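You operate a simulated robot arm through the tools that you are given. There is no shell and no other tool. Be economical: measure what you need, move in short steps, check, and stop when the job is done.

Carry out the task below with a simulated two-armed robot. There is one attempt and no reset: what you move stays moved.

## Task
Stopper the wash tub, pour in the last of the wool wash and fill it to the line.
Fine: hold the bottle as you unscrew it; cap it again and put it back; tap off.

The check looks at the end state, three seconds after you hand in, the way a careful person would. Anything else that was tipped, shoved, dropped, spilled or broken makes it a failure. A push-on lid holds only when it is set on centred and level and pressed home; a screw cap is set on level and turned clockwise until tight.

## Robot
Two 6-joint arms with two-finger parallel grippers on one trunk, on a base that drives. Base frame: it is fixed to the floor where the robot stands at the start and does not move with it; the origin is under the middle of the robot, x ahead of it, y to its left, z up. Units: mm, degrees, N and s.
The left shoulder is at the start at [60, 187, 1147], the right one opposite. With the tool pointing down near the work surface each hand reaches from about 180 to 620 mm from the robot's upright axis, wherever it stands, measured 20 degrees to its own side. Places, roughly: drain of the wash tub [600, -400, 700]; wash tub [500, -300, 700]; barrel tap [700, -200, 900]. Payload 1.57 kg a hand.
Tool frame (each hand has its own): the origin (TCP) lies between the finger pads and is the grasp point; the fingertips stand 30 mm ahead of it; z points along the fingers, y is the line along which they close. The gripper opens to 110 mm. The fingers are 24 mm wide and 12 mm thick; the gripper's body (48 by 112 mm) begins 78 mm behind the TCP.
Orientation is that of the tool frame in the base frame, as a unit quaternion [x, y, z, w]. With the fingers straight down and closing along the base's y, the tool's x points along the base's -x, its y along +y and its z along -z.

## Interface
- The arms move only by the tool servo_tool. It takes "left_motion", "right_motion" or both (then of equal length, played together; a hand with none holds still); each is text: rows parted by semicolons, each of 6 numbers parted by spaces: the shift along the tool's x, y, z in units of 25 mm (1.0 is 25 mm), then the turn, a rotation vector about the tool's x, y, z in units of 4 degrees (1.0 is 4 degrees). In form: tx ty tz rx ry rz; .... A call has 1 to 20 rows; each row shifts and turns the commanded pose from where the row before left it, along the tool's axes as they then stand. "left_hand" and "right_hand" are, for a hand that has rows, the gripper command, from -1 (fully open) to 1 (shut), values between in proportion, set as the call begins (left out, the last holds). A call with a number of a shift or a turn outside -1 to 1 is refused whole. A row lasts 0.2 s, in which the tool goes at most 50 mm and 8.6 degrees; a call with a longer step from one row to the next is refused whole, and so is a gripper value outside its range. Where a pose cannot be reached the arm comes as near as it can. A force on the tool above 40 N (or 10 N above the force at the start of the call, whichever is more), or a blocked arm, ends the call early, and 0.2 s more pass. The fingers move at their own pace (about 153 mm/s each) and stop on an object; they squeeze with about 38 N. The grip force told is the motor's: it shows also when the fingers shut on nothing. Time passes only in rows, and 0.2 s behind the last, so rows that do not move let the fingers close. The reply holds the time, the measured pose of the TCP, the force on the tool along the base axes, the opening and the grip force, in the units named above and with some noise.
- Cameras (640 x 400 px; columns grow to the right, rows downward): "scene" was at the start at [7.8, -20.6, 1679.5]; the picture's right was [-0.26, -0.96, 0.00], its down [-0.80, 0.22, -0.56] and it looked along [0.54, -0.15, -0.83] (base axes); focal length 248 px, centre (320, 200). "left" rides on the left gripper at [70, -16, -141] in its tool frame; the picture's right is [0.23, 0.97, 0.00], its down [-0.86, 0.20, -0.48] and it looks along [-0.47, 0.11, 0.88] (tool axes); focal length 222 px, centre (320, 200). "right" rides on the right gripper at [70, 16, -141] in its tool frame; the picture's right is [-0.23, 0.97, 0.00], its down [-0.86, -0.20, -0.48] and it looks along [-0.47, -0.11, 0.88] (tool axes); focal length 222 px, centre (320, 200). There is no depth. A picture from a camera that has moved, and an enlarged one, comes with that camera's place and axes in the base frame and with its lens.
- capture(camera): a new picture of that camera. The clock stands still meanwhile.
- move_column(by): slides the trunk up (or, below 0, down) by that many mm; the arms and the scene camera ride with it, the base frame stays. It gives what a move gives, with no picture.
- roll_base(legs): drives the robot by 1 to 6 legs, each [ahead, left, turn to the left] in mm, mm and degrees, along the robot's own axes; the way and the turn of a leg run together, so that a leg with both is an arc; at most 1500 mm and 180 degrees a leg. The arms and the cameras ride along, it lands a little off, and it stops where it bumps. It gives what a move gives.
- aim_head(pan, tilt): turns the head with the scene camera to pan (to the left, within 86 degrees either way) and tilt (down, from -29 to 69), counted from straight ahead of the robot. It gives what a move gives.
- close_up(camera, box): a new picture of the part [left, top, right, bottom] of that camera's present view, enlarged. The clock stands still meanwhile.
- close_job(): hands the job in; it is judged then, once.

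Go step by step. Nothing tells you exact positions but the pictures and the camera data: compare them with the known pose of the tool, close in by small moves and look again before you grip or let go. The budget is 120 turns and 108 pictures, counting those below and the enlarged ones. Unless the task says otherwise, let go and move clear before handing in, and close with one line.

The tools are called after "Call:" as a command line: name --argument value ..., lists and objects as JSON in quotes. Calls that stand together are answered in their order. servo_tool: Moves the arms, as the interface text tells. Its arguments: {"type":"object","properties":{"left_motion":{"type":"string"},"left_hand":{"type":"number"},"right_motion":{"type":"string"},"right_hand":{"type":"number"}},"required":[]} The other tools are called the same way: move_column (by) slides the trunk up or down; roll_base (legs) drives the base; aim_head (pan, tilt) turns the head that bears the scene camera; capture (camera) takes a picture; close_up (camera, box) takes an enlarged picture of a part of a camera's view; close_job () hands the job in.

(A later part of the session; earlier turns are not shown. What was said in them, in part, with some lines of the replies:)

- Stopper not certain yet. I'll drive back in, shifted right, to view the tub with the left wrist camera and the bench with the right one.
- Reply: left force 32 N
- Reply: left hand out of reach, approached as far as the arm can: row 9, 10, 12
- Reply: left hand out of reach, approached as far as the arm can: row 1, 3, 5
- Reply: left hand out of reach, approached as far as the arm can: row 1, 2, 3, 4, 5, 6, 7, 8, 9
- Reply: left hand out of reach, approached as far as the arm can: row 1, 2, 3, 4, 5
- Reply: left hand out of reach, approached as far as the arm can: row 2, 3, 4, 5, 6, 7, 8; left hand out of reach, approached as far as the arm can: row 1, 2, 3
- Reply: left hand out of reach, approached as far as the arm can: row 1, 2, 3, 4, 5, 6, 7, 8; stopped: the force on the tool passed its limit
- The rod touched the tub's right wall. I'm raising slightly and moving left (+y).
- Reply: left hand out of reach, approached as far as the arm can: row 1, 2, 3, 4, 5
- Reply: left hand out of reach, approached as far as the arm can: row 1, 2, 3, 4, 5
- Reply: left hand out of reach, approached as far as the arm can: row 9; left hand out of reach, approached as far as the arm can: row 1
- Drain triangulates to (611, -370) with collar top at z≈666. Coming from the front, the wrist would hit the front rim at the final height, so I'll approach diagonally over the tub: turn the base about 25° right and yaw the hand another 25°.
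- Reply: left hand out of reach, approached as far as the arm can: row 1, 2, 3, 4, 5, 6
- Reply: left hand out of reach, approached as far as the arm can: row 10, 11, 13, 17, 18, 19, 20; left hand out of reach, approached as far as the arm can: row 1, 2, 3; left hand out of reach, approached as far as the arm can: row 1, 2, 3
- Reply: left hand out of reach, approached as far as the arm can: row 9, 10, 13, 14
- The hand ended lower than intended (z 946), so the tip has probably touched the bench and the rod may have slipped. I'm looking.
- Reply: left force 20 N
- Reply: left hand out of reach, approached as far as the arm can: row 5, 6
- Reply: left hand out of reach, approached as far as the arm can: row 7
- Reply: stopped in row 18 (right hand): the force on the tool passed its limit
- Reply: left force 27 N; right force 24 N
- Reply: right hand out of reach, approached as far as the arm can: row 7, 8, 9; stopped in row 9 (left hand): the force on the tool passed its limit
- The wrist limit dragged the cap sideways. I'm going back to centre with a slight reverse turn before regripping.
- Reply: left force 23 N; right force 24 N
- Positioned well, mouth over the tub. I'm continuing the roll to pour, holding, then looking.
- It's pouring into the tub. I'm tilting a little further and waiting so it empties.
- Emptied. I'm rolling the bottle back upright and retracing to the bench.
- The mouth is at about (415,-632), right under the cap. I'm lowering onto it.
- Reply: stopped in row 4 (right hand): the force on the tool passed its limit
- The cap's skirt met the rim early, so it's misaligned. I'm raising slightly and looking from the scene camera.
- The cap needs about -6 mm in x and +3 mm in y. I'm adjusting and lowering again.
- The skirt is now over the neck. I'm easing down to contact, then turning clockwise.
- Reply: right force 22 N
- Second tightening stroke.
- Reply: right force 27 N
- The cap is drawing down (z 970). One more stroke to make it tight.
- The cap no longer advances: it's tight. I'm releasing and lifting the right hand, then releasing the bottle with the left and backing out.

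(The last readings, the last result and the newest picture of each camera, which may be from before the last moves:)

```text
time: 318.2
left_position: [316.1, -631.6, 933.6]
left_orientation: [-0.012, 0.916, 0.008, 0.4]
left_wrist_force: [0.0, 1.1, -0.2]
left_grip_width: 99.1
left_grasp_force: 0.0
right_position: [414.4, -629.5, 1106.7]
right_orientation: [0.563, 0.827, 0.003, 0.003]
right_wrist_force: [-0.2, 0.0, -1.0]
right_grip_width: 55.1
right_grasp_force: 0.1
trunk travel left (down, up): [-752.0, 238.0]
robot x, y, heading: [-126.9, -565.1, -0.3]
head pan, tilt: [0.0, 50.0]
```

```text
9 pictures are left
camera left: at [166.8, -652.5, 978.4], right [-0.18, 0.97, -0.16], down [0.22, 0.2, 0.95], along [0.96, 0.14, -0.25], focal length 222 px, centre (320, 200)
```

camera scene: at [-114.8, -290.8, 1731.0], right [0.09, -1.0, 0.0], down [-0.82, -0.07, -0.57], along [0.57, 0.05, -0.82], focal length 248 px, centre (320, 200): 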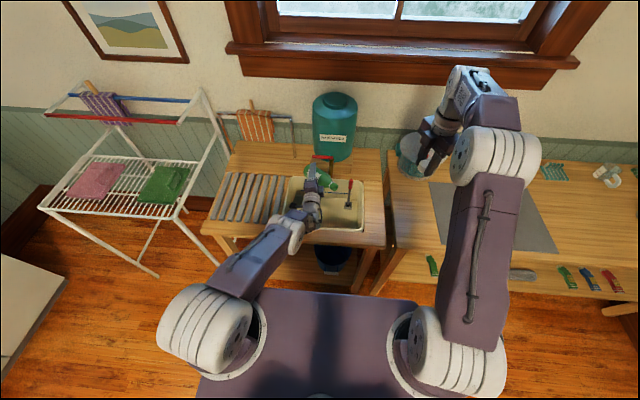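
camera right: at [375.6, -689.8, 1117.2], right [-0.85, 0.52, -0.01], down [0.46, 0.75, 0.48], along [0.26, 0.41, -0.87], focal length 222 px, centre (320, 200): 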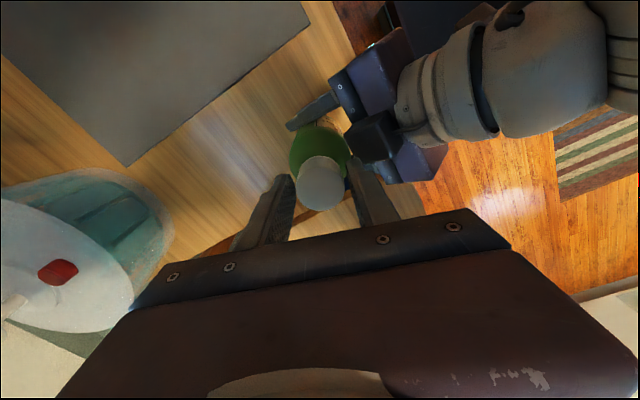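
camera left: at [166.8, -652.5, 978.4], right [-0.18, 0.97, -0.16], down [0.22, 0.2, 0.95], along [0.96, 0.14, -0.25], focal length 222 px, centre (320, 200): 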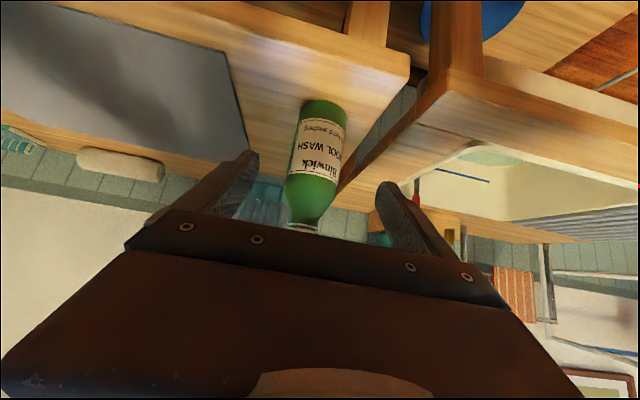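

Bottle stands capped. Next the tap: lever tip near (678,-167,943), pivot near (678,-255). I'll bring the left hand horizontal in front of it, rolled 90° to pinch the lever from above and below.

Call:
move_column --by 100

Call:
servo_tool --right_motion "-0.93 -0.37 0 0 0 0;-0.93 -0.37 0 0 0 0;-0.93 -0.37 0 0 0 0;-0.93 -0.37 0 0 0 0;-0.93 -0.37 0 0 0 0;-0.93 -0.37 0 0 0 0"

Call:
roll_base --legs '[[0, 310, 0]]'

Call:
servo_tool --left_motion "-0.63 0.5 0.58 0 -1 0;-0.58 0.5 0.63 0 -1 0;-0.54 0.5 0.67 0 -1 0;-0.49 0.5 0.7 0 -1 0;-0.44 0.5 0.73 0 -1 0;-0.39 0.5 0.76 0 -1 0;-0.33 0.5 0.79 0 -1 0;-0.28 0.5 0.81 0 -1 0;-0.22 0.5 0.83 0 -1 0;-0.16 0.5 0.84 0 -1 0;-0.1 0.5 0.85 0 -0.6 0;-0.07 0.5 0.85 0 0 0;0 0 0 0 0 0" --left_hand 0.4

Call:
servo_tool --left_motion "0 0 0 0 0 1;0 0 0 0 0 1;0 0 0 0 0 1;0 0 0 0 0 1;0 0 0 0 0 1;0 0 0 0 0 1;0 0 0 0 0 1;0 0 0 0 0 1;0 0 0 0 0 1;0 0 0 0 0 1;0 0 0 0 0 1;0 0 0 0 0 1;0 0 0 0 0 1;0 0 0 0 0 1;0 0 0 0 0 1;0 0 0 0 0 1;0 0 0 0 0 1;0 0 0 0 0 1;0 0 0 0 0 1;0 0 0 0 0 1"

```text
time: 319.6
left_position: [317.2, -630.5, 1032.5]
left_orientation: [-0.013, 0.916, 0.01, 0.4]
left_wrist_force: [0.4, 0.5, 0.0]
left_grip_width: 99.0
left_grasp_force: 0.1
right_position: [414.9, -630.5, 1204.4]
right_orientation: [0.562, 0.827, 0.003, 0.003]
right_wrist_force: [0.7, -0.2, -0.5]
right_grip_width: 55.0
right_grasp_force: 0.1
trunk travel left (down, up): [-852.0, 138.0]
robot x, y, heading: [-126.4, -573.3, -0.1]
head pan, tilt: [0.0, 50.0]
```

```text
time: 320.9
left_position: [317.1, -631.5, 1033.3]
left_orientation: [-0.011, 0.916, 0.009, 0.401]
left_wrist_force: [-0.5, -0.2, 0.3]
left_grip_width: 99.1
left_grasp_force: 0.1
right_position: [413.0, -779.7, 1203.8]
right_orientation: [0.563, 0.827, 0.005, 0.003]
right_wrist_force: [-0.4, -0.6, -0.1]
right_grip_width: 54.9
right_grasp_force: 0.0
trunk travel left (down, up): [-852.0, 138.0]
robot x, y, heading: [-129.3, -568.8, -0.0]
head pan, tilt: [0.0, 50.0]
```

```text
time: 323.0
left_position: [316.8, -324.8, 1033.7]
left_orientation: [-0.012, 0.916, 0.01, 0.401]
left_wrist_force: [-0.1, -0.1, -0.1]
left_grip_width: 99.0
left_grasp_force: 0.0
right_position: [412.4, -472.3, 1203.1]
right_orientation: [0.564, 0.826, 0.004, 0.003]
right_wrist_force: [0.9, 0.4, -0.2]
right_grip_width: 55.1
right_grasp_force: 0.1
trunk travel left (down, up): [-852.0, 138.0]
robot x, y, heading: [-123.5, -261.4, -0.1]
head pan, tilt: [0.0, 50.0]
```

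```text
time: 325.8
left_position: [587.1, -186.4, 1062.4]
left_orientation: [-0.009, 0.709, 0.013, 0.705]
left_wrist_force: [0.2, -0.6, -1.0]
left_grip_width: 32.9
left_grasp_force: 0.0
left hand out of reach, approached as far as the arm can: row 2, 3, 4, 5
right_position: [412.7, -470.6, 1204.1]
right_orientation: [0.563, 0.827, 0.002, 0.004]
right_wrist_force: [-1.1, -0.5, 0.2]
right_grip_width: 55.1
right_grasp_force: 0.0
trunk travel left (down, up): [-852.0, 138.0]
robot x, y, heading: [-128.8, -264.5, -0.1]
head pan, tilt: [0.0, 50.0]
```

```text
time: 330.0
left_position: [588.7, -187.1, 1062.1]
left_orientation: [0.449, 0.549, 0.463, 0.532]
left_wrist_force: [-0.5, 0.1, 0.0]
left_grip_width: 32.9
left_grasp_force: 0.0
right_position: [412.6, -470.9, 1204.8]
right_orientation: [0.563, 0.827, 0.004, 0.004]
right_wrist_force: [-0.1, -0.6, -0.6]
right_grip_width: 54.7
right_grasp_force: 0.1
trunk travel left (down, up): [-852.0, 138.0]
robot x, y, heading: [-125.0, -262.0, -0.1]
head pan, tilt: [0.0, 50.0]
```

Call:
servo_tool --left_motion "0 0 0 0 0 1;0 0 0 0 0 1;0 0 0 0 0 0.5;0 0 0 0 0 0"

Call:
move_column --by -105

Call:
capture --camera "left"

```text
time: 331.0
left_position: [588.3, -187.1, 1063.1]
left_orientation: [0.495, 0.507, 0.508, 0.489]
left_wrist_force: [0.7, -0.2, -0.3]
left_grip_width: 32.9
left_grasp_force: 0.1
right_position: [411.9, -470.4, 1205.5]
right_orientation: [0.563, 0.826, 0.003, 0.003]
right_wrist_force: [0.1, 0.5, -0.4]
right_grip_width: 55.1
right_grasp_force: 0.1
trunk travel left (down, up): [-852.0, 138.0]
robot x, y, heading: [-128.1, -260.9, -0.2]
head pan, tilt: [0.0, 50.0]
```

```text
time: 332.4
left_position: [587.6, -187.5, 959.2]
left_orientation: [0.495, 0.508, 0.507, 0.49]
left_wrist_force: [0.5, -0.6, -0.7]
left_grip_width: 33.0
left_grasp_force: 0.0
right_position: [412.9, -470.7, 1100.4]
right_orientation: [0.564, 0.826, 0.003, 0.003]
right_wrist_force: [0.1, 0.6, -0.4]
right_grip_width: 54.7
right_grasp_force: 0.1
trunk travel left (down, up): [-747.0, 243.0]
robot x, y, heading: [-121.3, -258.7, -0.0]
head pan, tilt: [0.0, 50.0]
```

```text
8 pictures are left
camera left: at [445.4, -121.2, 942.6], right [0.0, 0.22, 0.98], down [-0.45, -0.87, 0.2], along [0.89, -0.44, 0.1], focal length 222 px, centre (320, 200)
```

left: 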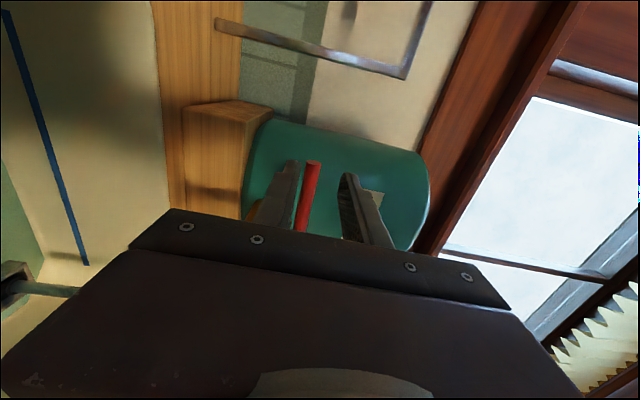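

The lever end lies on the tool axis about 80 mm ahead, slightly lower. I'm adjusting, advancing, and looking before closing.

Call:
servo_tool --left_motion "-0.5 -0.24 0 0 0 0;0 0 0.9 0 0 0;0 0 0.9 0 0 0;0 0 0.6 0 0 0;0 0 0 0 0 0" --left_hand 0.3

Call:
close_up --camera "left" --box '[220, 120, 420, 245]'

```text
time: 333.6
left_position: [632.9, -198.9, 956.6]
left_orientation: [0.496, 0.508, 0.507, 0.489]
left_wrist_force: [0.0, -0.4, 0.4]
left_grip_width: 38.6
left_grasp_force: 0.1
left hand out of reach, approached as far as the arm can: row 3, 4
right_position: [413.3, -471.4, 1099.9]
right_orientation: [0.563, 0.827, 0.003, 0.003]
right_wrist_force: [-0.4, 0.1, 0.4]
right_grip_width: 54.8
right_grasp_force: 0.1
trunk travel left (down, up): [-747.0, 243.0]
robot x, y, heading: [-126.0, -260.6, 0.0]
head pan, tilt: [0.0, 50.0]
```

```text
3.20 times, centred on (320, 182) of left
camera zoom: at [490.4, -133.9, 941.3], right [0.0, 0.22, 0.98], down [-0.45, -0.87, 0.2], along [0.89, -0.44, 0.1], focal length 711 px, centre (320, 256)
```

zoom: 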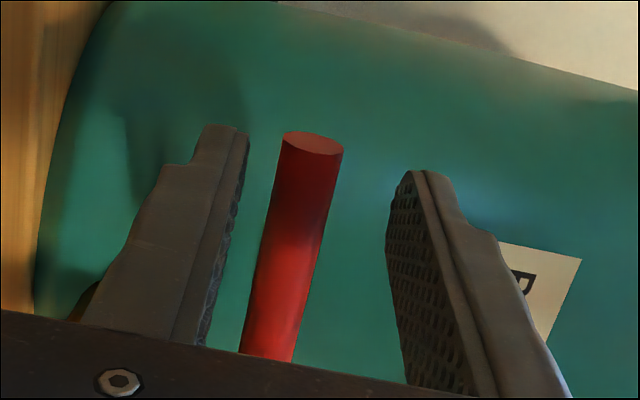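

Lever is centred between the fingers but not yet reached; the arm is at its limit, so I drive the base forward 27 mm.

Call:
roll_base --legs '[[27, 0, 0]]'

Call:
close_up --camera "left" --box '[220, 120, 420, 245]'

```text
time: 334.4
left_position: [655.2, -199.9, 960.3]
left_orientation: [0.495, 0.506, 0.508, 0.491]
left_wrist_force: [-0.4, -0.8, -0.1]
left_grip_width: 38.7
left_grasp_force: 0.1
right_position: [435.1, -471.8, 1102.6]
right_orientation: [0.563, 0.826, 0.004, 0.005]
right_wrist_force: [0.1, 0.0, 0.6]
right_grip_width: 54.8
right_grasp_force: 0.0
trunk travel left (down, up): [-747.0, 243.0]
robot x, y, heading: [-98.0, -261.4, -0.0]
head pan, tilt: [0.0, 50.0]
```

```text
3.20 times, centred on (320, 182) of left
camera zoom: at [513.6, -134.4, 944.4], right [-0.01, 0.22, 0.98], down [-0.45, -0.87, 0.19], along [0.89, -0.44, 0.1], focal length 711 px, centre (320, 256)
```

zoom: 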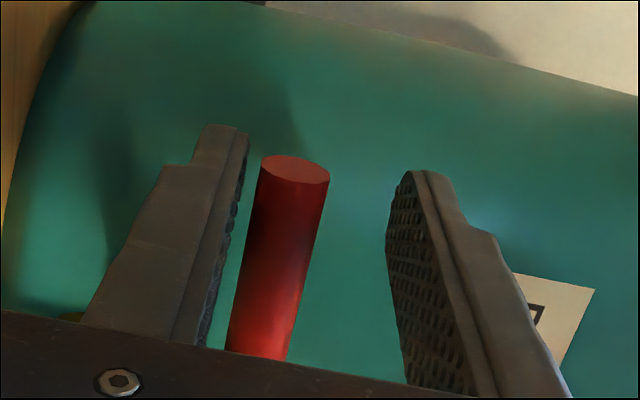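

Lever end triangulates to about (682,-196,952). I'm nudging forward 12 mm, right 12 mm and down 5 mm, then closing.

Call:
roll_base --legs '[[14, -12, 0]]'

Call:
move_column --by -5

Call:
servo_tool --left_motion "0 0 0 0 0 0;0 0 0 0 0 0;0 0 0 0 0 0" --left_hand 1

```text
time: 335.2
left_position: [672.5, -207.3, 958.3]
left_orientation: [0.494, 0.507, 0.507, 0.491]
left_wrist_force: [-0.2, 0.8, 0.3]
left_grip_width: 38.7
left_grasp_force: 0.1
right_position: [450.9, -481.3, 1101.4]
right_orientation: [0.562, 0.827, 0.003, 0.004]
right_wrist_force: [-0.2, 0.5, 0.1]
right_grip_width: 54.9
right_grasp_force: 0.0
trunk travel left (down, up): [-747.0, 243.0]
robot x, y, heading: [-87.3, -271.3, -0.1]
head pan, tilt: [0.0, 50.0]
```

```text
time: 335.7
left_position: [672.6, -210.3, 952.4]
left_orientation: [0.495, 0.508, 0.507, 0.49]
left_wrist_force: [0.4, 1.1, -0.5]
left_grip_width: 38.8
left_grasp_force: 0.2
right_position: [453.4, -480.8, 1094.1]
right_orientation: [0.563, 0.826, 0.004, 0.004]
right_wrist_force: [0.1, 0.5, 1.0]
right_grip_width: 55.1
right_grasp_force: 0.1
trunk travel left (down, up): [-742.0, 248.0]
robot x, y, heading: [-88.4, -272.1, 0.1]
head pan, tilt: [0.0, 50.0]
```

```text
time: 336.5
left_position: [672.6, -210.6, 952.8]
left_orientation: [0.495, 0.507, 0.508, 0.489]
left_wrist_force: [0.4, 0.3, 0.8]
left_grip_width: 15.7
left_grasp_force: 31.0
right_position: [452.7, -483.5, 1095.3]
right_orientation: [0.563, 0.827, 0.003, 0.004]
right_wrist_force: [0.5, 0.3, 0.2]
right_grip_width: 54.8
right_grasp_force: 0.0
trunk travel left (down, up): [-742.0, 248.0]
robot x, y, heading: [-83.5, -274.8, 0.0]
head pan, tilt: [0.0, 50.0]
```

The lever is pinched (15.7 mm). Test turn: pulling it toward the robot along an arc (r≈45) about 30°.

Call:
roll_base --legs '[[-12, -1.5, 0], [-11, -4.5, 0]]'

Call:
close_up --camera "scene" --box '[240, 120, 400, 240]'

```text
time: 337.6
left_position: [649.8, -215.6, 951.8]
left_orientation: [0.495, 0.507, 0.508, 0.49]
left_wrist_force: [-1.7, 7.4, 4.3]
left_grip_width: 15.7
left_grasp_force: 31.3
right_position: [428.5, -486.9, 1096.4]
right_orientation: [0.563, 0.827, 0.002, 0.004]
right_wrist_force: [-0.5, 1.2, 0.7]
right_grip_width: 54.8
right_grasp_force: 0.1
trunk travel left (down, up): [-742.0, 248.0]
robot x, y, heading: [-106.8, -283.1, -0.2]
head pan, tilt: [0.0, 50.0]
```

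```text
3.33 times, centred on (320, 180) of scene
camera zoom: at [-94.3, -278.8, 1653.5], right [0.0, -1.0, 0.0], down [-0.77, 0.0, -0.64], along [0.64, 0.0, -0.77], focal length 828 px, centre (320, 267)
```

zoom: 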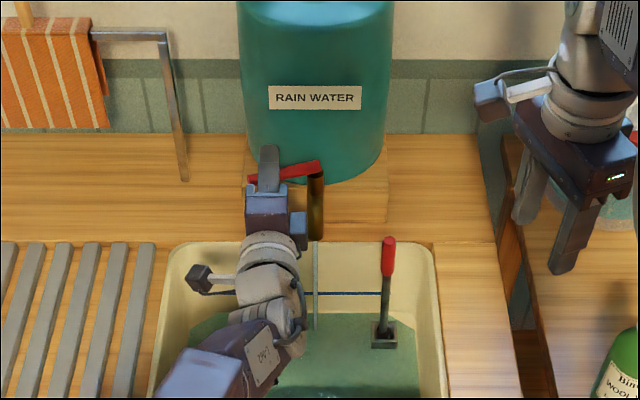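

The tap opens: a stream runs from the spout. I'm waiting a while to gauge the fill rate.

Call:
servo_tool --left_motion "0 0 0 0 0 0;0 0 0 0 0 0;0 0 0 0 0 0;0 0 0 0 0 0;0 0 0 0 0 0;0 0 0 0 0 0;0 0 0 0 0 0;0 0 0 0 0 0;0 0 0 0 0 0;0 0 0 0 0 0;0 0 0 0 0 0;0 0 0 0 0 0;0 0 0 0 0 0;0 0 0 0 0 0;0 0 0 0 0 0;0 0 0 0 0 0;0 0 0 0 0 0;0 0 0 0 0 0;0 0 0 0 0 0;0 0 0 0 0 0"

Call:
close_up --camera "scene" --box '[270, 180, 370, 255]'

```text
time: 341.8
left_position: [648.2, -216.1, 951.9]
left_orientation: [0.495, 0.508, 0.507, 0.49]
left_wrist_force: [-4.4, 7.6, 1.6]
left_grip_width: 15.7
left_grasp_force: 31.2
right_position: [428.4, -487.9, 1095.4]
right_orientation: [0.562, 0.827, 0.004, 0.004]
right_wrist_force: [0.1, 0.3, 0.2]
right_grip_width: 54.9
right_grasp_force: 0.1
trunk travel left (down, up): [-742.0, 248.0]
robot x, y, heading: [-109.4, -278.0, 0.2]
head pan, tilt: [0.0, 50.0]
```

```text
5.33 times, centred on (320, 218) of scene
camera zoom: at [-94.2, -279.2, 1653.5], right [0.0, -1.0, 0.0], down [-0.77, 0.0, -0.64], along [0.64, 0.0, -0.77], focal length 1324 px, centre (320, 107)
```

zoom: 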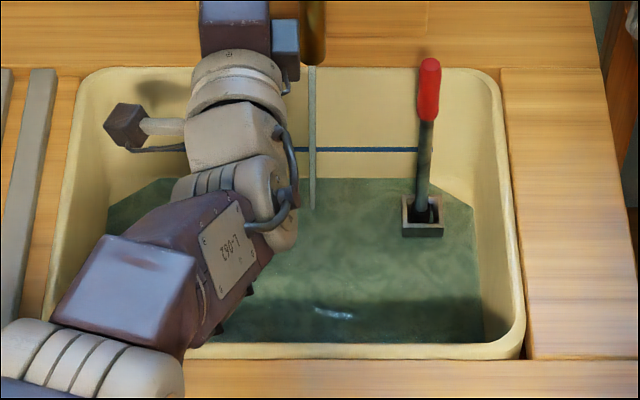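

About 42 mm remains to the line. I'm waiting longer.

Call:
servo_tool --left_motion "0 0 0 0 0 0;0 0 0 0 0 0;0 0 0 0 0 0;0 0 0 0 0 0;0 0 0 0 0 0;0 0 0 0 0 0;0 0 0 0 0 0;0 0 0 0 0 0;0 0 0 0 0 0;0 0 0 0 0 0;0 0 0 0 0 0;0 0 0 0 0 0;0 0 0 0 0 0;0 0 0 0 0 0;0 0 0 0 0 0;0 0 0 0 0 0;0 0 0 0 0 0;0 0 0 0 0 0;0 0 0 0 0 0;0 0 0 0 0 0"

Call:
servo_tool --left_motion "0 0 0 0 0 0;0 0 0 0 0 0;0 0 0 0 0 0;0 0 0 0 0 0;0 0 0 0 0 0;0 0 0 0 0 0;0 0 0 0 0 0;0 0 0 0 0 0;0 0 0 0 0 0;0 0 0 0 0 0;0 0 0 0 0 0;0 0 0 0 0 0;0 0 0 0 0 0;0 0 0 0 0 0;0 0 0 0 0 0;0 0 0 0 0 0;0 0 0 0 0 0;0 0 0 0 0 0;0 0 0 0 0 0;0 0 0 0 0 0"

Call:
servo_tool --left_motion "0 0 0 0 0 0;0 0 0 0 0 0;0 0 0 0 0 0;0 0 0 0 0 0;0 0 0 0 0 0;0 0 0 0 0 0;0 0 0 0 0 0;0 0 0 0 0 0;0 0 0 0 0 0;0 0 0 0 0 0;0 0 0 0 0 0;0 0 0 0 0 0;0 0 0 0 0 0;0 0 0 0 0 0;0 0 0 0 0 0;0 0 0 0 0 0;0 0 0 0 0 0;0 0 0 0 0 0;0 0 0 0 0 0;0 0 0 0 0 0"

Call:
close_up --camera "scene" --box '[270, 180, 370, 255]'

```text
time: 346.0
left_position: [648.5, -214.8, 952.4]
left_orientation: [0.495, 0.507, 0.507, 0.49]
left_wrist_force: [-1.9, 7.2, 2.5]
left_grip_width: 15.4
left_grasp_force: 31.6
right_position: [429.4, -487.1, 1096.0]
right_orientation: [0.563, 0.826, 0.002, 0.005]
right_wrist_force: [0.4, -0.4, 0.7]
right_grip_width: 55.0
right_grasp_force: 0.1
trunk travel left (down, up): [-742.0, 248.0]
robot x, y, heading: [-111.4, -277.4, 0.0]
head pan, tilt: [0.0, 50.0]
```

```text
time: 350.2
left_position: [648.1, -216.2, 951.1]
left_orientation: [0.495, 0.507, 0.508, 0.49]
left_wrist_force: [-1.5, 7.4, 3.6]
left_grip_width: 15.6
left_grasp_force: 31.3
right_position: [429.1, -488.3, 1096.1]
right_orientation: [0.562, 0.827, 0.003, 0.004]
right_wrist_force: [-0.4, -0.4, 0.0]
right_grip_width: 55.0
right_grasp_force: 0.1
trunk travel left (down, up): [-742.0, 248.0]
robot x, y, heading: [-103.6, -274.0, -0.1]
head pan, tilt: [0.0, 50.0]
```

```text
time: 354.4
left_position: [649.5, -217.3, 952.1]
left_orientation: [0.495, 0.507, 0.507, 0.49]
left_wrist_force: [-1.6, 6.0, 3.4]
left_grip_width: 15.5
left_grasp_force: 31.6
right_position: [429.7, -487.7, 1095.7]
right_orientation: [0.563, 0.826, 0.002, 0.004]
right_wrist_force: [0.5, 0.6, 1.1]
right_grip_width: 55.1
right_grasp_force: 0.1
trunk travel left (down, up): [-742.0, 248.0]
robot x, y, heading: [-110.5, -276.6, 0.2]
head pan, tilt: [0.0, 50.0]
```

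```text
5.33 times, centred on (320, 218) of scene
camera zoom: at [-94.0, -279.4, 1653.5], right [0.0, -1.0, 0.0], down [-0.77, 0.0, -0.64], along [0.64, 0.0, -0.77], focal length 1324 px, centre (320, 107)
```

zoom: 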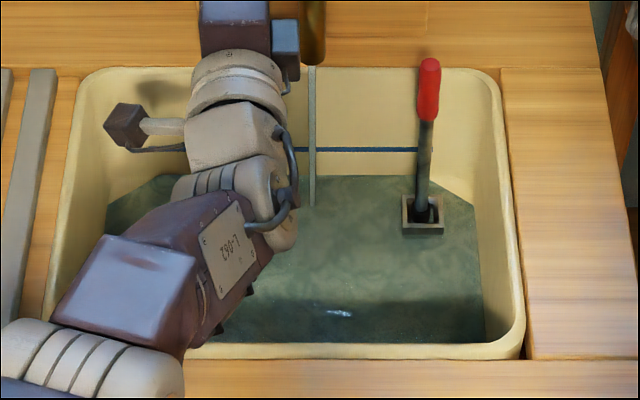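

The rate looks slow, roughly 0.3 mm/s with about 35–40 mm to go. I'm waiting about 50 s more.

Call:
servo_tool --left_motion "0 0 0 0 0 0;0 0 0 0 0 0;0 0 0 0 0 0;0 0 0 0 0 0;0 0 0 0 0 0;0 0 0 0 0 0;0 0 0 0 0 0;0 0 0 0 0 0;0 0 0 0 0 0;0 0 0 0 0 0;0 0 0 0 0 0;0 0 0 0 0 0;0 0 0 0 0 0;0 0 0 0 0 0;0 0 0 0 0 0;0 0 0 0 0 0;0 0 0 0 0 0;0 0 0 0 0 0;0 0 0 0 0 0;0 0 0 0 0 0"

Call:
servo_tool --left_motion "0 0 0 0 0 0;0 0 0 0 0 0;0 0 0 0 0 0;0 0 0 0 0 0;0 0 0 0 0 0;0 0 0 0 0 0;0 0 0 0 0 0;0 0 0 0 0 0;0 0 0 0 0 0;0 0 0 0 0 0;0 0 0 0 0 0;0 0 0 0 0 0;0 0 0 0 0 0;0 0 0 0 0 0;0 0 0 0 0 0;0 0 0 0 0 0;0 0 0 0 0 0;0 0 0 0 0 0;0 0 0 0 0 0;0 0 0 0 0 0"

Call:
servo_tool --left_motion "0 0 0 0 0 0;0 0 0 0 0 0;0 0 0 0 0 0;0 0 0 0 0 0;0 0 0 0 0 0;0 0 0 0 0 0;0 0 0 0 0 0;0 0 0 0 0 0;0 0 0 0 0 0;0 0 0 0 0 0;0 0 0 0 0 0;0 0 0 0 0 0;0 0 0 0 0 0;0 0 0 0 0 0;0 0 0 0 0 0;0 0 0 0 0 0;0 0 0 0 0 0;0 0 0 0 0 0;0 0 0 0 0 0;0 0 0 0 0 0"

Call:
servo_tool --left_motion "0 0 0 0 0 0;0 0 0 0 0 0;0 0 0 0 0 0;0 0 0 0 0 0;0 0 0 0 0 0;0 0 0 0 0 0;0 0 0 0 0 0;0 0 0 0 0 0;0 0 0 0 0 0;0 0 0 0 0 0;0 0 0 0 0 0;0 0 0 0 0 0;0 0 0 0 0 0;0 0 0 0 0 0;0 0 0 0 0 0;0 0 0 0 0 0;0 0 0 0 0 0;0 0 0 0 0 0;0 0 0 0 0 0;0 0 0 0 0 0"

Call:
servo_tool --left_motion "0 0 0 0 0 0;0 0 0 0 0 0;0 0 0 0 0 0;0 0 0 0 0 0;0 0 0 0 0 0;0 0 0 0 0 0;0 0 0 0 0 0;0 0 0 0 0 0;0 0 0 0 0 0;0 0 0 0 0 0;0 0 0 0 0 0;0 0 0 0 0 0;0 0 0 0 0 0;0 0 0 0 0 0;0 0 0 0 0 0;0 0 0 0 0 0;0 0 0 0 0 0;0 0 0 0 0 0;0 0 0 0 0 0;0 0 0 0 0 0"

Call:
servo_tool --left_motion "0 0 0 0 0 0;0 0 0 0 0 0;0 0 0 0 0 0;0 0 0 0 0 0;0 0 0 0 0 0;0 0 0 0 0 0;0 0 0 0 0 0;0 0 0 0 0 0;0 0 0 0 0 0;0 0 0 0 0 0;0 0 0 0 0 0;0 0 0 0 0 0;0 0 0 0 0 0;0 0 0 0 0 0;0 0 0 0 0 0;0 0 0 0 0 0;0 0 0 0 0 0;0 0 0 0 0 0;0 0 0 0 0 0;0 0 0 0 0 0"

Call:
servo_tool --left_motion "0 0 0 0 0 0;0 0 0 0 0 0;0 0 0 0 0 0;0 0 0 0 0 0;0 0 0 0 0 0;0 0 0 0 0 0;0 0 0 0 0 0;0 0 0 0 0 0;0 0 0 0 0 0;0 0 0 0 0 0;0 0 0 0 0 0;0 0 0 0 0 0;0 0 0 0 0 0;0 0 0 0 0 0;0 0 0 0 0 0;0 0 0 0 0 0;0 0 0 0 0 0;0 0 0 0 0 0;0 0 0 0 0 0;0 0 0 0 0 0"

Call:
servo_tool --left_motion "0 0 0 0 0 0;0 0 0 0 0 0;0 0 0 0 0 0;0 0 0 0 0 0;0 0 0 0 0 0;0 0 0 0 0 0;0 0 0 0 0 0;0 0 0 0 0 0;0 0 0 0 0 0;0 0 0 0 0 0;0 0 0 0 0 0;0 0 0 0 0 0;0 0 0 0 0 0;0 0 0 0 0 0;0 0 0 0 0 0;0 0 0 0 0 0;0 0 0 0 0 0;0 0 0 0 0 0;0 0 0 0 0 0;0 0 0 0 0 0"

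Call:
servo_tool --left_motion "0 0 0 0 0 0;0 0 0 0 0 0;0 0 0 0 0 0;0 0 0 0 0 0;0 0 0 0 0 0;0 0 0 0 0 0;0 0 0 0 0 0;0 0 0 0 0 0;0 0 0 0 0 0;0 0 0 0 0 0;0 0 0 0 0 0;0 0 0 0 0 0;0 0 0 0 0 0;0 0 0 0 0 0;0 0 0 0 0 0;0 0 0 0 0 0;0 0 0 0 0 0;0 0 0 0 0 0;0 0 0 0 0 0;0 0 0 0 0 0"

Call:
servo_tool --left_motion "0 0 0 0 0 0;0 0 0 0 0 0;0 0 0 0 0 0;0 0 0 0 0 0;0 0 0 0 0 0;0 0 0 0 0 0;0 0 0 0 0 0;0 0 0 0 0 0;0 0 0 0 0 0;0 0 0 0 0 0;0 0 0 0 0 0;0 0 0 0 0 0;0 0 0 0 0 0;0 0 0 0 0 0;0 0 0 0 0 0;0 0 0 0 0 0;0 0 0 0 0 0;0 0 0 0 0 0;0 0 0 0 0 0;0 0 0 0 0 0"

Call:
servo_tool --left_motion "0 0 0 0 0 0;0 0 0 0 0 0;0 0 0 0 0 0;0 0 0 0 0 0;0 0 0 0 0 0;0 0 0 0 0 0;0 0 0 0 0 0;0 0 0 0 0 0;0 0 0 0 0 0;0 0 0 0 0 0;0 0 0 0 0 0;0 0 0 0 0 0;0 0 0 0 0 0;0 0 0 0 0 0;0 0 0 0 0 0;0 0 0 0 0 0;0 0 0 0 0 0;0 0 0 0 0 0;0 0 0 0 0 0;0 0 0 0 0 0"

Call:
servo_tool --left_motion "0 0 0 0 0 0;0 0 0 0 0 0;0 0 0 0 0 0;0 0 0 0 0 0;0 0 0 0 0 0;0 0 0 0 0 0;0 0 0 0 0 0;0 0 0 0 0 0;0 0 0 0 0 0;0 0 0 0 0 0;0 0 0 0 0 0;0 0 0 0 0 0;0 0 0 0 0 0;0 0 0 0 0 0;0 0 0 0 0 0;0 0 0 0 0 0;0 0 0 0 0 0;0 0 0 0 0 0;0 0 0 0 0 0;0 0 0 0 0 0"

Call:
close_up --camera "scene" --box '[270, 180, 370, 255]'

```text
time: 358.6
left_position: [648.0, -214.8, 952.4]
left_orientation: [0.495, 0.507, 0.507, 0.49]
left_wrist_force: [-2.0, 6.9, 4.6]
left_grip_width: 15.6
left_grasp_force: 31.5
right_position: [429.0, -487.4, 1095.3]
right_orientation: [0.563, 0.827, 0.003, 0.004]
right_wrist_force: [0.6, -0.4, 1.2]
right_grip_width: 54.9
right_grasp_force: 0.0
trunk travel left (down, up): [-742.0, 248.0]
robot x, y, heading: [-113.4, -281.2, 0.4]
head pan, tilt: [0.0, 50.0]
```

```text
time: 362.8
left_position: [649.5, -216.4, 953.2]
left_orientation: [0.494, 0.508, 0.507, 0.491]
left_wrist_force: [-2.0, 4.7, 3.9]
left_grip_width: 15.6
left_grasp_force: 31.3
right_position: [429.8, -488.3, 1096.0]
right_orientation: [0.562, 0.827, 0.003, 0.005]
right_wrist_force: [0.6, 0.1, -0.3]
right_grip_width: 54.9
right_grasp_force: 0.0
trunk travel left (down, up): [-742.0, 248.0]
robot x, y, heading: [-109.6, -278.2, 0.1]
head pan, tilt: [0.0, 50.0]
```

```text
time: 367.0
left_position: [649.0, -216.0, 951.7]
left_orientation: [0.495, 0.507, 0.507, 0.49]
left_wrist_force: [-1.3, 5.9, 4.2]
left_grip_width: 15.6
left_grasp_force: 31.3
right_position: [428.9, -488.1, 1095.8]
right_orientation: [0.563, 0.827, 0.004, 0.004]
right_wrist_force: [-0.3, 0.2, -0.9]
right_grip_width: 55.1
right_grasp_force: 0.0
trunk travel left (down, up): [-742.0, 248.0]
robot x, y, heading: [-107.8, -277.5, 0.1]
head pan, tilt: [0.0, 50.0]
```

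```text
time: 371.2
left_position: [649.2, -215.7, 952.6]
left_orientation: [0.495, 0.507, 0.508, 0.49]
left_wrist_force: [-1.7, 5.4, 4.4]
left_grip_width: 15.6
left_grasp_force: 31.7
right_position: [429.1, -488.0, 1096.4]
right_orientation: [0.562, 0.827, 0.003, 0.005]
right_wrist_force: [-0.1, -1.4, -0.7]
right_grip_width: 54.6
right_grasp_force: 0.0
trunk travel left (down, up): [-742.0, 248.0]
robot x, y, heading: [-105.3, -277.7, -0.1]
head pan, tilt: [0.0, 50.0]
```

```text
time: 375.4
left_position: [648.9, -216.6, 952.4]
left_orientation: [0.495, 0.508, 0.508, 0.49]
left_wrist_force: [-1.0, 4.2, 4.5]
left_grip_width: 15.5
left_grasp_force: 31.4
right_position: [427.9, -487.2, 1095.1]
right_orientation: [0.563, 0.826, 0.004, 0.003]
right_wrist_force: [0.8, 0.2, 0.5]
right_grip_width: 55.1
right_grasp_force: 0.1
trunk travel left (down, up): [-742.0, 248.0]
robot x, y, heading: [-108.9, -282.5, 0.2]
head pan, tilt: [0.0, 50.0]
```

```text
time: 379.6
left_position: [650.0, -216.8, 953.0]
left_orientation: [0.496, 0.507, 0.507, 0.49]
left_wrist_force: [-0.1, 3.6, 4.0]
left_grip_width: 15.7
left_grasp_force: 31.5
right_position: [428.9, -487.4, 1095.3]
right_orientation: [0.563, 0.827, 0.003, 0.005]
right_wrist_force: [0.2, -0.6, 0.0]
right_grip_width: 54.7
right_grasp_force: 0.0
trunk travel left (down, up): [-742.0, 248.0]
robot x, y, heading: [-108.7, -278.7, -0.1]
head pan, tilt: [0.0, 50.0]
```

```text
time: 383.8
left_position: [648.5, -216.2, 951.1]
left_orientation: [0.495, 0.507, 0.507, 0.491]
left_wrist_force: [-0.7, 4.6, 4.3]
left_grip_width: 15.7
left_grasp_force: 30.8
right_position: [429.7, -488.2, 1095.9]
right_orientation: [0.563, 0.826, 0.004, 0.005]
right_wrist_force: [-0.3, 0.4, -0.7]
right_grip_width: 54.8
right_grasp_force: 0.1
trunk travel left (down, up): [-742.0, 248.0]
robot x, y, heading: [-104.6, -276.8, 0.2]
head pan, tilt: [0.0, 50.0]
```

```text
time: 388.0
left_position: [649.3, -216.5, 952.6]
left_orientation: [0.495, 0.507, 0.508, 0.49]
left_wrist_force: [-0.2, 4.4, 4.7]
left_grip_width: 15.4
left_grasp_force: 31.0
right_position: [430.3, -488.6, 1095.2]
right_orientation: [0.563, 0.827, 0.004, 0.003]
right_wrist_force: [0.9, -0.5, -0.1]
right_grip_width: 55.1
right_grasp_force: 0.1
trunk travel left (down, up): [-742.0, 248.0]
robot x, y, heading: [-110.9, -277.1, 0.0]
head pan, tilt: [0.0, 50.0]
```

```text
time: 392.2
left_position: [649.8, -216.4, 951.3]
left_orientation: [0.495, 0.508, 0.508, 0.49]
left_wrist_force: [-0.7, 3.8, 4.7]
left_grip_width: 15.6
left_grasp_force: 30.7
right_position: [429.1, -487.9, 1095.5]
right_orientation: [0.563, 0.826, 0.005, 0.004]
right_wrist_force: [-0.4, 1.0, 0.8]
right_grip_width: 55.1
right_grasp_force: 0.1
trunk travel left (down, up): [-742.0, 248.0]
robot x, y, heading: [-107.1, -280.6, -0.1]
head pan, tilt: [0.0, 50.0]
```

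```text
time: 396.4
left_position: [649.3, -216.7, 951.9]
left_orientation: [0.496, 0.507, 0.507, 0.489]
left_wrist_force: [-0.7, 5.1, 3.9]
left_grip_width: 15.3
left_grasp_force: 31.2
right_position: [429.6, -488.9, 1096.0]
right_orientation: [0.563, 0.827, 0.004, 0.003]
right_wrist_force: [-0.1, 0.1, 0.3]
right_grip_width: 55.2
right_grasp_force: 0.1
trunk travel left (down, up): [-742.0, 248.0]
robot x, y, heading: [-108.4, -275.1, -0.3]
head pan, tilt: [0.0, 50.0]
```

```text
time: 400.6
left_position: [650.2, -216.7, 951.8]
left_orientation: [0.496, 0.507, 0.507, 0.49]
left_wrist_force: [-1.0, 3.5, 4.6]
left_grip_width: 15.8
left_grasp_force: 31.0
right_position: [429.1, -487.7, 1096.2]
right_orientation: [0.563, 0.827, 0.003, 0.004]
right_wrist_force: [0.6, 0.9, 0.1]
right_grip_width: 55.1
right_grasp_force: 0.0
trunk travel left (down, up): [-742.0, 248.0]
robot x, y, heading: [-108.4, -278.6, 0.1]
head pan, tilt: [0.0, 50.0]
```

```text
time: 404.8
left_position: [648.5, -216.2, 951.4]
left_orientation: [0.495, 0.508, 0.507, 0.491]
left_wrist_force: [-0.9, 4.4, 4.5]
left_grip_width: 16.0
left_grasp_force: 31.0
right_position: [428.8, -488.8, 1095.7]
right_orientation: [0.563, 0.826, 0.004, 0.004]
right_wrist_force: [0.0, 0.6, -0.1]
right_grip_width: 55.4
right_grasp_force: 0.0
trunk travel left (down, up): [-742.0, 248.0]
robot x, y, heading: [-108.8, -273.8, -0.1]
head pan, tilt: [0.0, 50.0]
```

```text
5.33 times, centred on (320, 218) of scene
camera zoom: at [-93.9, -280.2, 1653.5], right [0.0, -1.0, 0.0], down [-0.77, 0.0, -0.64], along [0.64, 0.0, -0.77], focal length 1324 px, centre (320, 107)
```

zoom: 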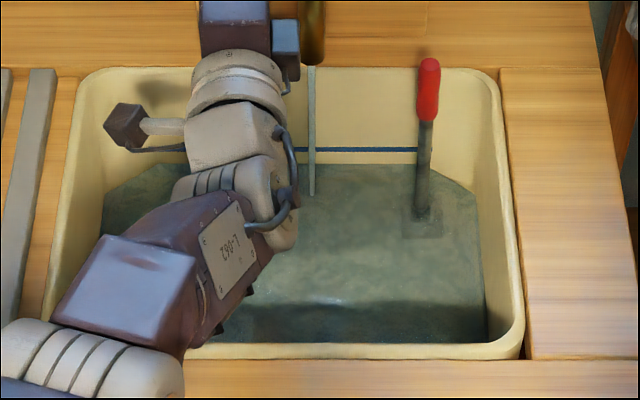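

Surface edge is at row 164 vs the line at 149.5, rising about 0.225 px/s, so about 64 s remain. I'll wait about 50 s and check.

Call:
servo_tool --left_motion "0 0 0 0 0 0;0 0 0 0 0 0;0 0 0 0 0 0;0 0 0 0 0 0;0 0 0 0 0 0;0 0 0 0 0 0;0 0 0 0 0 0;0 0 0 0 0 0;0 0 0 0 0 0;0 0 0 0 0 0;0 0 0 0 0 0;0 0 0 0 0 0;0 0 0 0 0 0;0 0 0 0 0 0;0 0 0 0 0 0;0 0 0 0 0 0;0 0 0 0 0 0;0 0 0 0 0 0;0 0 0 0 0 0;0 0 0 0 0 0"

Call:
servo_tool --left_motion "0 0 0 0 0 0;0 0 0 0 0 0;0 0 0 0 0 0;0 0 0 0 0 0;0 0 0 0 0 0;0 0 0 0 0 0;0 0 0 0 0 0;0 0 0 0 0 0;0 0 0 0 0 0;0 0 0 0 0 0;0 0 0 0 0 0;0 0 0 0 0 0;0 0 0 0 0 0;0 0 0 0 0 0;0 0 0 0 0 0;0 0 0 0 0 0;0 0 0 0 0 0;0 0 0 0 0 0;0 0 0 0 0 0;0 0 0 0 0 0"

Call:
servo_tool --left_motion "0 0 0 0 0 0;0 0 0 0 0 0;0 0 0 0 0 0;0 0 0 0 0 0;0 0 0 0 0 0;0 0 0 0 0 0;0 0 0 0 0 0;0 0 0 0 0 0;0 0 0 0 0 0;0 0 0 0 0 0;0 0 0 0 0 0;0 0 0 0 0 0;0 0 0 0 0 0;0 0 0 0 0 0;0 0 0 0 0 0;0 0 0 0 0 0;0 0 0 0 0 0;0 0 0 0 0 0;0 0 0 0 0 0;0 0 0 0 0 0"

Call:
servo_tool --left_motion "0 0 0 0 0 0;0 0 0 0 0 0;0 0 0 0 0 0;0 0 0 0 0 0;0 0 0 0 0 0;0 0 0 0 0 0;0 0 0 0 0 0;0 0 0 0 0 0;0 0 0 0 0 0;0 0 0 0 0 0;0 0 0 0 0 0;0 0 0 0 0 0;0 0 0 0 0 0;0 0 0 0 0 0;0 0 0 0 0 0;0 0 0 0 0 0;0 0 0 0 0 0;0 0 0 0 0 0;0 0 0 0 0 0;0 0 0 0 0 0"

Call:
servo_tool --left_motion "0 0 0 0 0 0;0 0 0 0 0 0;0 0 0 0 0 0;0 0 0 0 0 0;0 0 0 0 0 0;0 0 0 0 0 0;0 0 0 0 0 0;0 0 0 0 0 0;0 0 0 0 0 0;0 0 0 0 0 0;0 0 0 0 0 0;0 0 0 0 0 0;0 0 0 0 0 0;0 0 0 0 0 0;0 0 0 0 0 0;0 0 0 0 0 0;0 0 0 0 0 0;0 0 0 0 0 0;0 0 0 0 0 0;0 0 0 0 0 0"

Call:
servo_tool --left_motion "0 0 0 0 0 0;0 0 0 0 0 0;0 0 0 0 0 0;0 0 0 0 0 0;0 0 0 0 0 0;0 0 0 0 0 0;0 0 0 0 0 0;0 0 0 0 0 0;0 0 0 0 0 0;0 0 0 0 0 0;0 0 0 0 0 0;0 0 0 0 0 0;0 0 0 0 0 0;0 0 0 0 0 0;0 0 0 0 0 0;0 0 0 0 0 0;0 0 0 0 0 0;0 0 0 0 0 0;0 0 0 0 0 0;0 0 0 0 0 0"

Call:
servo_tool --left_motion "0 0 0 0 0 0;0 0 0 0 0 0;0 0 0 0 0 0;0 0 0 0 0 0;0 0 0 0 0 0;0 0 0 0 0 0;0 0 0 0 0 0;0 0 0 0 0 0;0 0 0 0 0 0;0 0 0 0 0 0;0 0 0 0 0 0;0 0 0 0 0 0;0 0 0 0 0 0;0 0 0 0 0 0;0 0 0 0 0 0;0 0 0 0 0 0;0 0 0 0 0 0;0 0 0 0 0 0;0 0 0 0 0 0;0 0 0 0 0 0"

Call:
servo_tool --left_motion "0 0 0 0 0 0;0 0 0 0 0 0;0 0 0 0 0 0;0 0 0 0 0 0;0 0 0 0 0 0;0 0 0 0 0 0;0 0 0 0 0 0;0 0 0 0 0 0;0 0 0 0 0 0;0 0 0 0 0 0;0 0 0 0 0 0;0 0 0 0 0 0;0 0 0 0 0 0;0 0 0 0 0 0;0 0 0 0 0 0;0 0 0 0 0 0;0 0 0 0 0 0;0 0 0 0 0 0;0 0 0 0 0 0;0 0 0 0 0 0"

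Call:
servo_tool --left_motion "0 0 0 0 0 0;0 0 0 0 0 0;0 0 0 0 0 0;0 0 0 0 0 0;0 0 0 0 0 0;0 0 0 0 0 0;0 0 0 0 0 0;0 0 0 0 0 0;0 0 0 0 0 0;0 0 0 0 0 0;0 0 0 0 0 0;0 0 0 0 0 0;0 0 0 0 0 0;0 0 0 0 0 0;0 0 0 0 0 0;0 0 0 0 0 0;0 0 0 0 0 0;0 0 0 0 0 0;0 0 0 0 0 0;0 0 0 0 0 0"

Call:
servo_tool --left_motion "0 0 0 0 0 0;0 0 0 0 0 0;0 0 0 0 0 0;0 0 0 0 0 0;0 0 0 0 0 0;0 0 0 0 0 0;0 0 0 0 0 0;0 0 0 0 0 0;0 0 0 0 0 0;0 0 0 0 0 0;0 0 0 0 0 0;0 0 0 0 0 0;0 0 0 0 0 0;0 0 0 0 0 0;0 0 0 0 0 0;0 0 0 0 0 0;0 0 0 0 0 0;0 0 0 0 0 0;0 0 0 0 0 0;0 0 0 0 0 0"

Call:
servo_tool --left_motion "0 0 0 0 0 0;0 0 0 0 0 0;0 0 0 0 0 0;0 0 0 0 0 0;0 0 0 0 0 0;0 0 0 0 0 0;0 0 0 0 0 0;0 0 0 0 0 0;0 0 0 0 0 0;0 0 0 0 0 0;0 0 0 0 0 0;0 0 0 0 0 0;0 0 0 0 0 0;0 0 0 0 0 0;0 0 0 0 0 0;0 0 0 0 0 0;0 0 0 0 0 0;0 0 0 0 0 0;0 0 0 0 0 0;0 0 0 0 0 0"

Call:
servo_tool --left_motion "0 0 0 0 0 0;0 0 0 0 0 0;0 0 0 0 0 0;0 0 0 0 0 0;0 0 0 0 0 0;0 0 0 0 0 0;0 0 0 0 0 0;0 0 0 0 0 0;0 0 0 0 0 0;0 0 0 0 0 0;0 0 0 0 0 0;0 0 0 0 0 0;0 0 0 0 0 0;0 0 0 0 0 0;0 0 0 0 0 0;0 0 0 0 0 0;0 0 0 0 0 0;0 0 0 0 0 0;0 0 0 0 0 0;0 0 0 0 0 0"

Call:
close_up --camera "scene" --box '[300, 192, 350, 224]'

```text
time: 409.0
left_position: [648.9, -216.1, 952.0]
left_orientation: [0.495, 0.507, 0.508, 0.49]
left_wrist_force: [-0.1, 3.7, 3.8]
left_grip_width: 15.4
left_grasp_force: 31.5
right_position: [428.8, -489.2, 1094.7]
right_orientation: [0.563, 0.827, 0.004, 0.003]
right_wrist_force: [0.2, -0.2, 1.0]
right_grip_width: 54.7
right_grasp_force: 0.0
trunk travel left (down, up): [-742.0, 248.0]
robot x, y, heading: [-108.8, -281.6, -0.1]
head pan, tilt: [0.0, 50.0]
```

```text
time: 413.2
left_position: [649.0, -216.1, 951.6]
left_orientation: [0.495, 0.507, 0.508, 0.49]
left_wrist_force: [-0.5, 3.4, 4.4]
left_grip_width: 15.6
left_grasp_force: 31.8
right_position: [430.0, -488.3, 1094.5]
right_orientation: [0.563, 0.826, 0.004, 0.003]
right_wrist_force: [0.7, -0.3, -0.1]
right_grip_width: 54.9
right_grasp_force: 0.1
trunk travel left (down, up): [-742.0, 248.0]
robot x, y, heading: [-109.2, -281.4, 0.0]
head pan, tilt: [0.0, 50.0]
```

```text
time: 417.4
left_position: [648.3, -216.6, 952.9]
left_orientation: [0.496, 0.506, 0.508, 0.489]
left_wrist_force: [-1.4, 2.6, 4.8]
left_grip_width: 15.9
left_grasp_force: 31.2
right_position: [429.5, -487.3, 1096.9]
right_orientation: [0.563, 0.826, 0.005, 0.004]
right_wrist_force: [0.7, 0.0, -0.1]
right_grip_width: 55.1
right_grasp_force: 0.0
trunk travel left (down, up): [-742.0, 248.0]
robot x, y, heading: [-107.5, -280.1, 0.1]
head pan, tilt: [0.0, 50.0]
```

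```text
time: 421.6
left_position: [647.9, -216.8, 951.9]
left_orientation: [0.495, 0.507, 0.508, 0.489]
left_wrist_force: [-0.2, 2.2, 3.8]
left_grip_width: 15.5
left_grasp_force: 31.1
right_position: [428.6, -488.6, 1096.0]
right_orientation: [0.563, 0.826, 0.003, 0.004]
right_wrist_force: [0.3, -0.2, 0.7]
right_grip_width: 55.2
right_grasp_force: 0.1
trunk travel left (down, up): [-742.0, 248.0]
robot x, y, heading: [-110.0, -278.6, 0.1]
head pan, tilt: [0.0, 50.0]
```

```text
time: 425.8
left_position: [649.7, -216.6, 951.0]
left_orientation: [0.496, 0.507, 0.507, 0.49]
left_wrist_force: [0.1, 2.1, 5.0]
left_grip_width: 15.7
left_grasp_force: 31.2
right_position: [429.7, -488.1, 1095.7]
right_orientation: [0.563, 0.827, 0.004, 0.004]
right_wrist_force: [0.3, 1.0, -0.2]
right_grip_width: 55.3
right_grasp_force: 0.1
trunk travel left (down, up): [-742.0, 248.0]
robot x, y, heading: [-108.9, -279.1, -0.0]
head pan, tilt: [0.0, 50.0]
```

```text
time: 430.0
left_position: [648.9, -216.4, 951.8]
left_orientation: [0.496, 0.507, 0.508, 0.49]
left_wrist_force: [-0.5, 2.6, 3.9]
left_grip_width: 15.8
left_grasp_force: 31.4
right_position: [429.5, -487.1, 1095.6]
right_orientation: [0.563, 0.826, 0.004, 0.004]
right_wrist_force: [-0.7, 0.4, 0.9]
right_grip_width: 54.9
right_grasp_force: 0.2
trunk travel left (down, up): [-742.0, 248.0]
robot x, y, heading: [-102.2, -279.3, -0.1]
head pan, tilt: [0.0, 50.0]
```

```text
time: 434.2
left_position: [649.0, -215.9, 952.3]
left_orientation: [0.496, 0.507, 0.508, 0.489]
left_wrist_force: [0.8, 2.9, 4.3]
left_grip_width: 15.7
left_grasp_force: 31.2
right_position: [427.8, -487.6, 1094.2]
right_orientation: [0.563, 0.827, 0.004, 0.004]
right_wrist_force: [-0.6, 0.4, 0.0]
right_grip_width: 54.8
right_grasp_force: 0.0
trunk travel left (down, up): [-742.0, 248.0]
robot x, y, heading: [-110.0, -280.8, 0.1]
head pan, tilt: [0.0, 50.0]
```

```text
time: 438.4
left_position: [649.5, -217.1, 951.4]
left_orientation: [0.495, 0.507, 0.508, 0.489]
left_wrist_force: [-0.6, 3.1, 5.1]
left_grip_width: 15.5
left_grasp_force: 30.7
right_position: [429.5, -487.9, 1094.5]
right_orientation: [0.563, 0.826, 0.004, 0.004]
right_wrist_force: [-1.0, 0.4, 0.3]
right_grip_width: 54.9
right_grasp_force: 0.0
trunk travel left (down, up): [-742.0, 248.0]
robot x, y, heading: [-110.2, -280.1, -0.0]
head pan, tilt: [0.0, 50.0]
```

```text
time: 442.6
left_position: [649.0, -218.0, 951.6]
left_orientation: [0.495, 0.507, 0.508, 0.49]
left_wrist_force: [-0.1, 1.5, 4.4]
left_grip_width: 15.5
left_grasp_force: 31.2
right_position: [428.9, -487.1, 1095.3]
right_orientation: [0.562, 0.827, 0.003, 0.003]
right_wrist_force: [0.8, -1.0, 0.7]
right_grip_width: 55.1
right_grasp_force: 0.0
trunk travel left (down, up): [-742.0, 248.0]
robot x, y, heading: [-109.2, -277.5, -0.2]
head pan, tilt: [0.0, 50.0]
```

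```text
time: 446.8
left_position: [649.1, -217.2, 952.0]
left_orientation: [0.495, 0.508, 0.508, 0.489]
left_wrist_force: [-0.4, 3.0, 4.9]
left_grip_width: 15.6
left_grasp_force: 31.0
right_position: [429.5, -489.7, 1095.6]
right_orientation: [0.563, 0.827, 0.003, 0.004]
right_wrist_force: [-0.3, 1.1, 0.1]
right_grip_width: 55.1
right_grasp_force: 0.0
trunk travel left (down, up): [-742.0, 248.0]
robot x, y, heading: [-109.3, -280.1, -0.1]
head pan, tilt: [0.0, 50.0]
```

```text
time: 451.0
left_position: [649.8, -216.1, 952.3]
left_orientation: [0.496, 0.507, 0.508, 0.489]
left_wrist_force: [-0.5, 1.2, 3.9]
left_grip_width: 15.7
left_grasp_force: 31.4
right_position: [428.7, -489.4, 1095.8]
right_orientation: [0.563, 0.827, 0.004, 0.004]
right_wrist_force: [-0.3, 0.1, 0.5]
right_grip_width: 55.1
right_grasp_force: 0.0
trunk travel left (down, up): [-742.0, 248.0]
robot x, y, heading: [-107.0, -280.9, -0.1]
head pan, tilt: [0.0, 50.0]
```

```text
time: 455.2
left_position: [649.6, -216.4, 952.1]
left_orientation: [0.496, 0.507, 0.508, 0.49]
left_wrist_force: [0.0, 3.0, 5.6]
left_grip_width: 15.8
left_grasp_force: 31.1
right_position: [428.4, -487.9, 1096.3]
right_orientation: [0.562, 0.827, 0.004, 0.004]
right_wrist_force: [0.5, 0.0, -0.6]
right_grip_width: 55.0
right_grasp_force: 0.0
trunk travel left (down, up): [-742.0, 248.0]
robot x, y, heading: [-106.6, -280.7, 0.1]
head pan, tilt: [0.0, 50.0]
```

```text
12.50 times, centred on (325, 208) of scene
camera zoom: at [-93.9, -280.6, 1653.5], right [0.0, -1.0, 0.0], down [-0.77, 0.0, -0.64], along [0.64, 0.0, -0.77], focal length 3104 px, centre (258, 100)
```

zoom: 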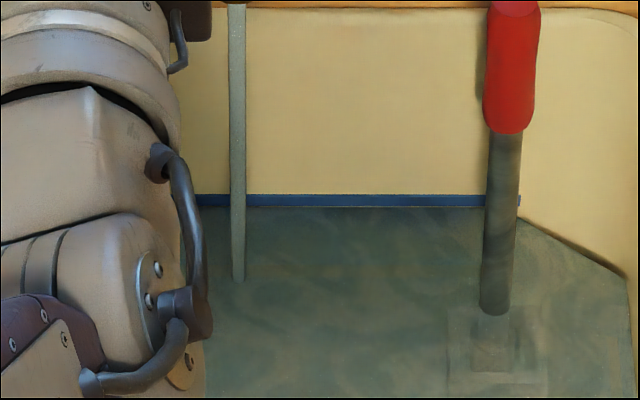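

The water touches the lower edge of the line. I'll wait about 8 s to reach its middle, then close the tap by retracing the arc.

Call:
servo_tool --left_motion "0 0 0 0 0 0;0 0 0 0 0 0;0 0 0 0 0 0;0 0 0 0 0 0;0 0 0 0 0 0;0 0 0 0 0 0;0 0 0 0 0 0;0 0 0 0 0 0;0 0 0 0 0 0;0 0 0 0 0 0;0 0 0 0 0 0;0 0 0 0 0 0;0 0 0 0 0 0;0 0 0 0 0 0;0 0 0 0 0 0;0 0 0 0 0 0;0 0 0 0 0 0;0 0 0 0 0 0;0 0 0 0 0 0;0 0 0 0 0 0"

Call:
servo_tool --left_motion "0 0 0 0 0 0;0 0 0 0 0 0;0 0 0 0 0 0;0 0 0 0 0 0;0 0 0 0 0 0;0 0 0 0 0 0;0 0 0 0 0 0;0 0 0 0 0 0;0 0 0 0 0 0;0 0 0 0 0 0;0 0 0 0 0 0;0 0 0 0 0 0;0 0 0 0 0 0;0 0 0 0 0 0;0 0 0 0 0 0;0 0 0 0 0 0;0 0 0 0 0 0;0 0 0 0 0 0"

Call:
roll_base --legs '[[11, 4.5, 0], [13, 1.5, 0]]'

```text
time: 459.4
left_position: [649.0, -216.2, 953.0]
left_orientation: [0.496, 0.508, 0.507, 0.489]
left_wrist_force: [-0.5, 1.1, 4.6]
left_grip_width: 15.3
left_grasp_force: 31.7
right_position: [429.6, -488.0, 1095.1]
right_orientation: [0.562, 0.827, 0.004, 0.004]
right_wrist_force: [-1.1, -0.1, -0.2]
right_grip_width: 54.9
right_grasp_force: 0.1
trunk travel left (down, up): [-742.0, 248.0]
robot x, y, heading: [-109.7, -277.5, -0.1]
head pan, tilt: [0.0, 50.0]
```

```text
time: 463.2
left_position: [647.6, -216.9, 951.5]
left_orientation: [0.496, 0.507, 0.507, 0.489]
left_wrist_force: [0.4, 1.3, 3.6]
left_grip_width: 15.5
left_grasp_force: 31.2
right_position: [428.9, -488.6, 1095.0]
right_orientation: [0.563, 0.827, 0.004, 0.004]
right_wrist_force: [0.6, 0.5, 0.4]
right_grip_width: 54.9
right_grasp_force: 0.0
trunk travel left (down, up): [-742.0, 248.0]
robot x, y, heading: [-106.2, -274.3, 0.3]
head pan, tilt: [0.0, 50.0]
```

```text
time: 464.4
left_position: [675.7, -212.3, 951.1]
left_orientation: [0.495, 0.507, 0.508, 0.489]
left_wrist_force: [1.7, -6.4, -0.5]
left_grip_width: 15.7
left_grasp_force: 31.4
right_position: [454.3, -483.9, 1095.5]
right_orientation: [0.563, 0.826, 0.004, 0.002]
right_wrist_force: [-0.5, -0.9, 0.2]
right_grip_width: 55.2
right_grasp_force: 0.0
trunk travel left (down, up): [-742.0, 248.0]
robot x, y, heading: [-83.9, -273.6, 0.0]
head pan, tilt: [0.0, 50.0]
```

Call:
close_up --camera "scene" --box '[285, 150, 365, 212]'

```text
6.45 times, centred on (325, 181) of scene
camera zoom: at [-67.7, -277.0, 1653.5], right [0.0, -1.0, 0.0], down [-0.77, 0.0, -0.64], along [0.64, 0.0, -0.77], focal length 1602 px, centre (288, 323)
```

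zoom: 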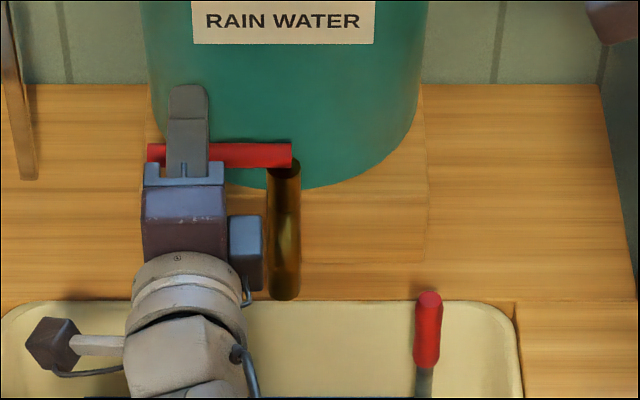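

The lever is back in its closed position and no stream shows. I'm opening the hand and backing straight away.

Call:
servo_tool --left_motion "0 0 0 0 0 0;0 0 0 0 0 0;0 0 0 0 0 0" --left_hand 0.3

Call:
roll_base --legs '[[-60, 0, 0], [-190, 0, 0]]'

```text
time: 465.1
left_position: [673.7, -210.8, 952.6]
left_orientation: [0.496, 0.507, 0.508, 0.489]
left_wrist_force: [1.0, -0.3, 0.5]
left_grip_width: 38.5
left_grasp_force: 0.1
right_position: [453.3, -482.1, 1094.7]
right_orientation: [0.563, 0.827, 0.002, 0.003]
right_wrist_force: [0.2, -1.1, 0.5]
right_grip_width: 54.8
right_grasp_force: 0.1
trunk travel left (down, up): [-742.0, 248.0]
robot x, y, heading: [-83.1, -277.7, -0.1]
head pan, tilt: [0.0, 50.0]
```

```text
time: 467.3
left_position: [425.0, -212.6, 951.4]
left_orientation: [0.496, 0.507, 0.507, 0.49]
left_wrist_force: [0.5, -0.3, -0.4]
left_grip_width: 38.4
left_grasp_force: 0.0
right_position: [203.4, -483.5, 1094.1]
right_orientation: [0.563, 0.826, 0.003, 0.002]
right_wrist_force: [0.3, -0.8, -0.7]
right_grip_width: 55.2
right_grasp_force: 0.0
trunk travel left (down, up): [-742.0, 248.0]
robot x, y, heading: [-335.2, -273.5, -0.1]
head pan, tilt: [0.0, 50.0]
```

Both hands are clear and everything is in place; I'm handing in.

Call:
close_job

```text
The job is handed in.
```

The tub is stoppered, the wool wash is in, and I shut the tap with the water at the line by my timing. The bottle is capped and back on the bench, a few millimetres from where it stood. My last clear look at the water was about 9 seconds before I closed the tap, when it touched the line's lower edge. No stream showed in the last picture.
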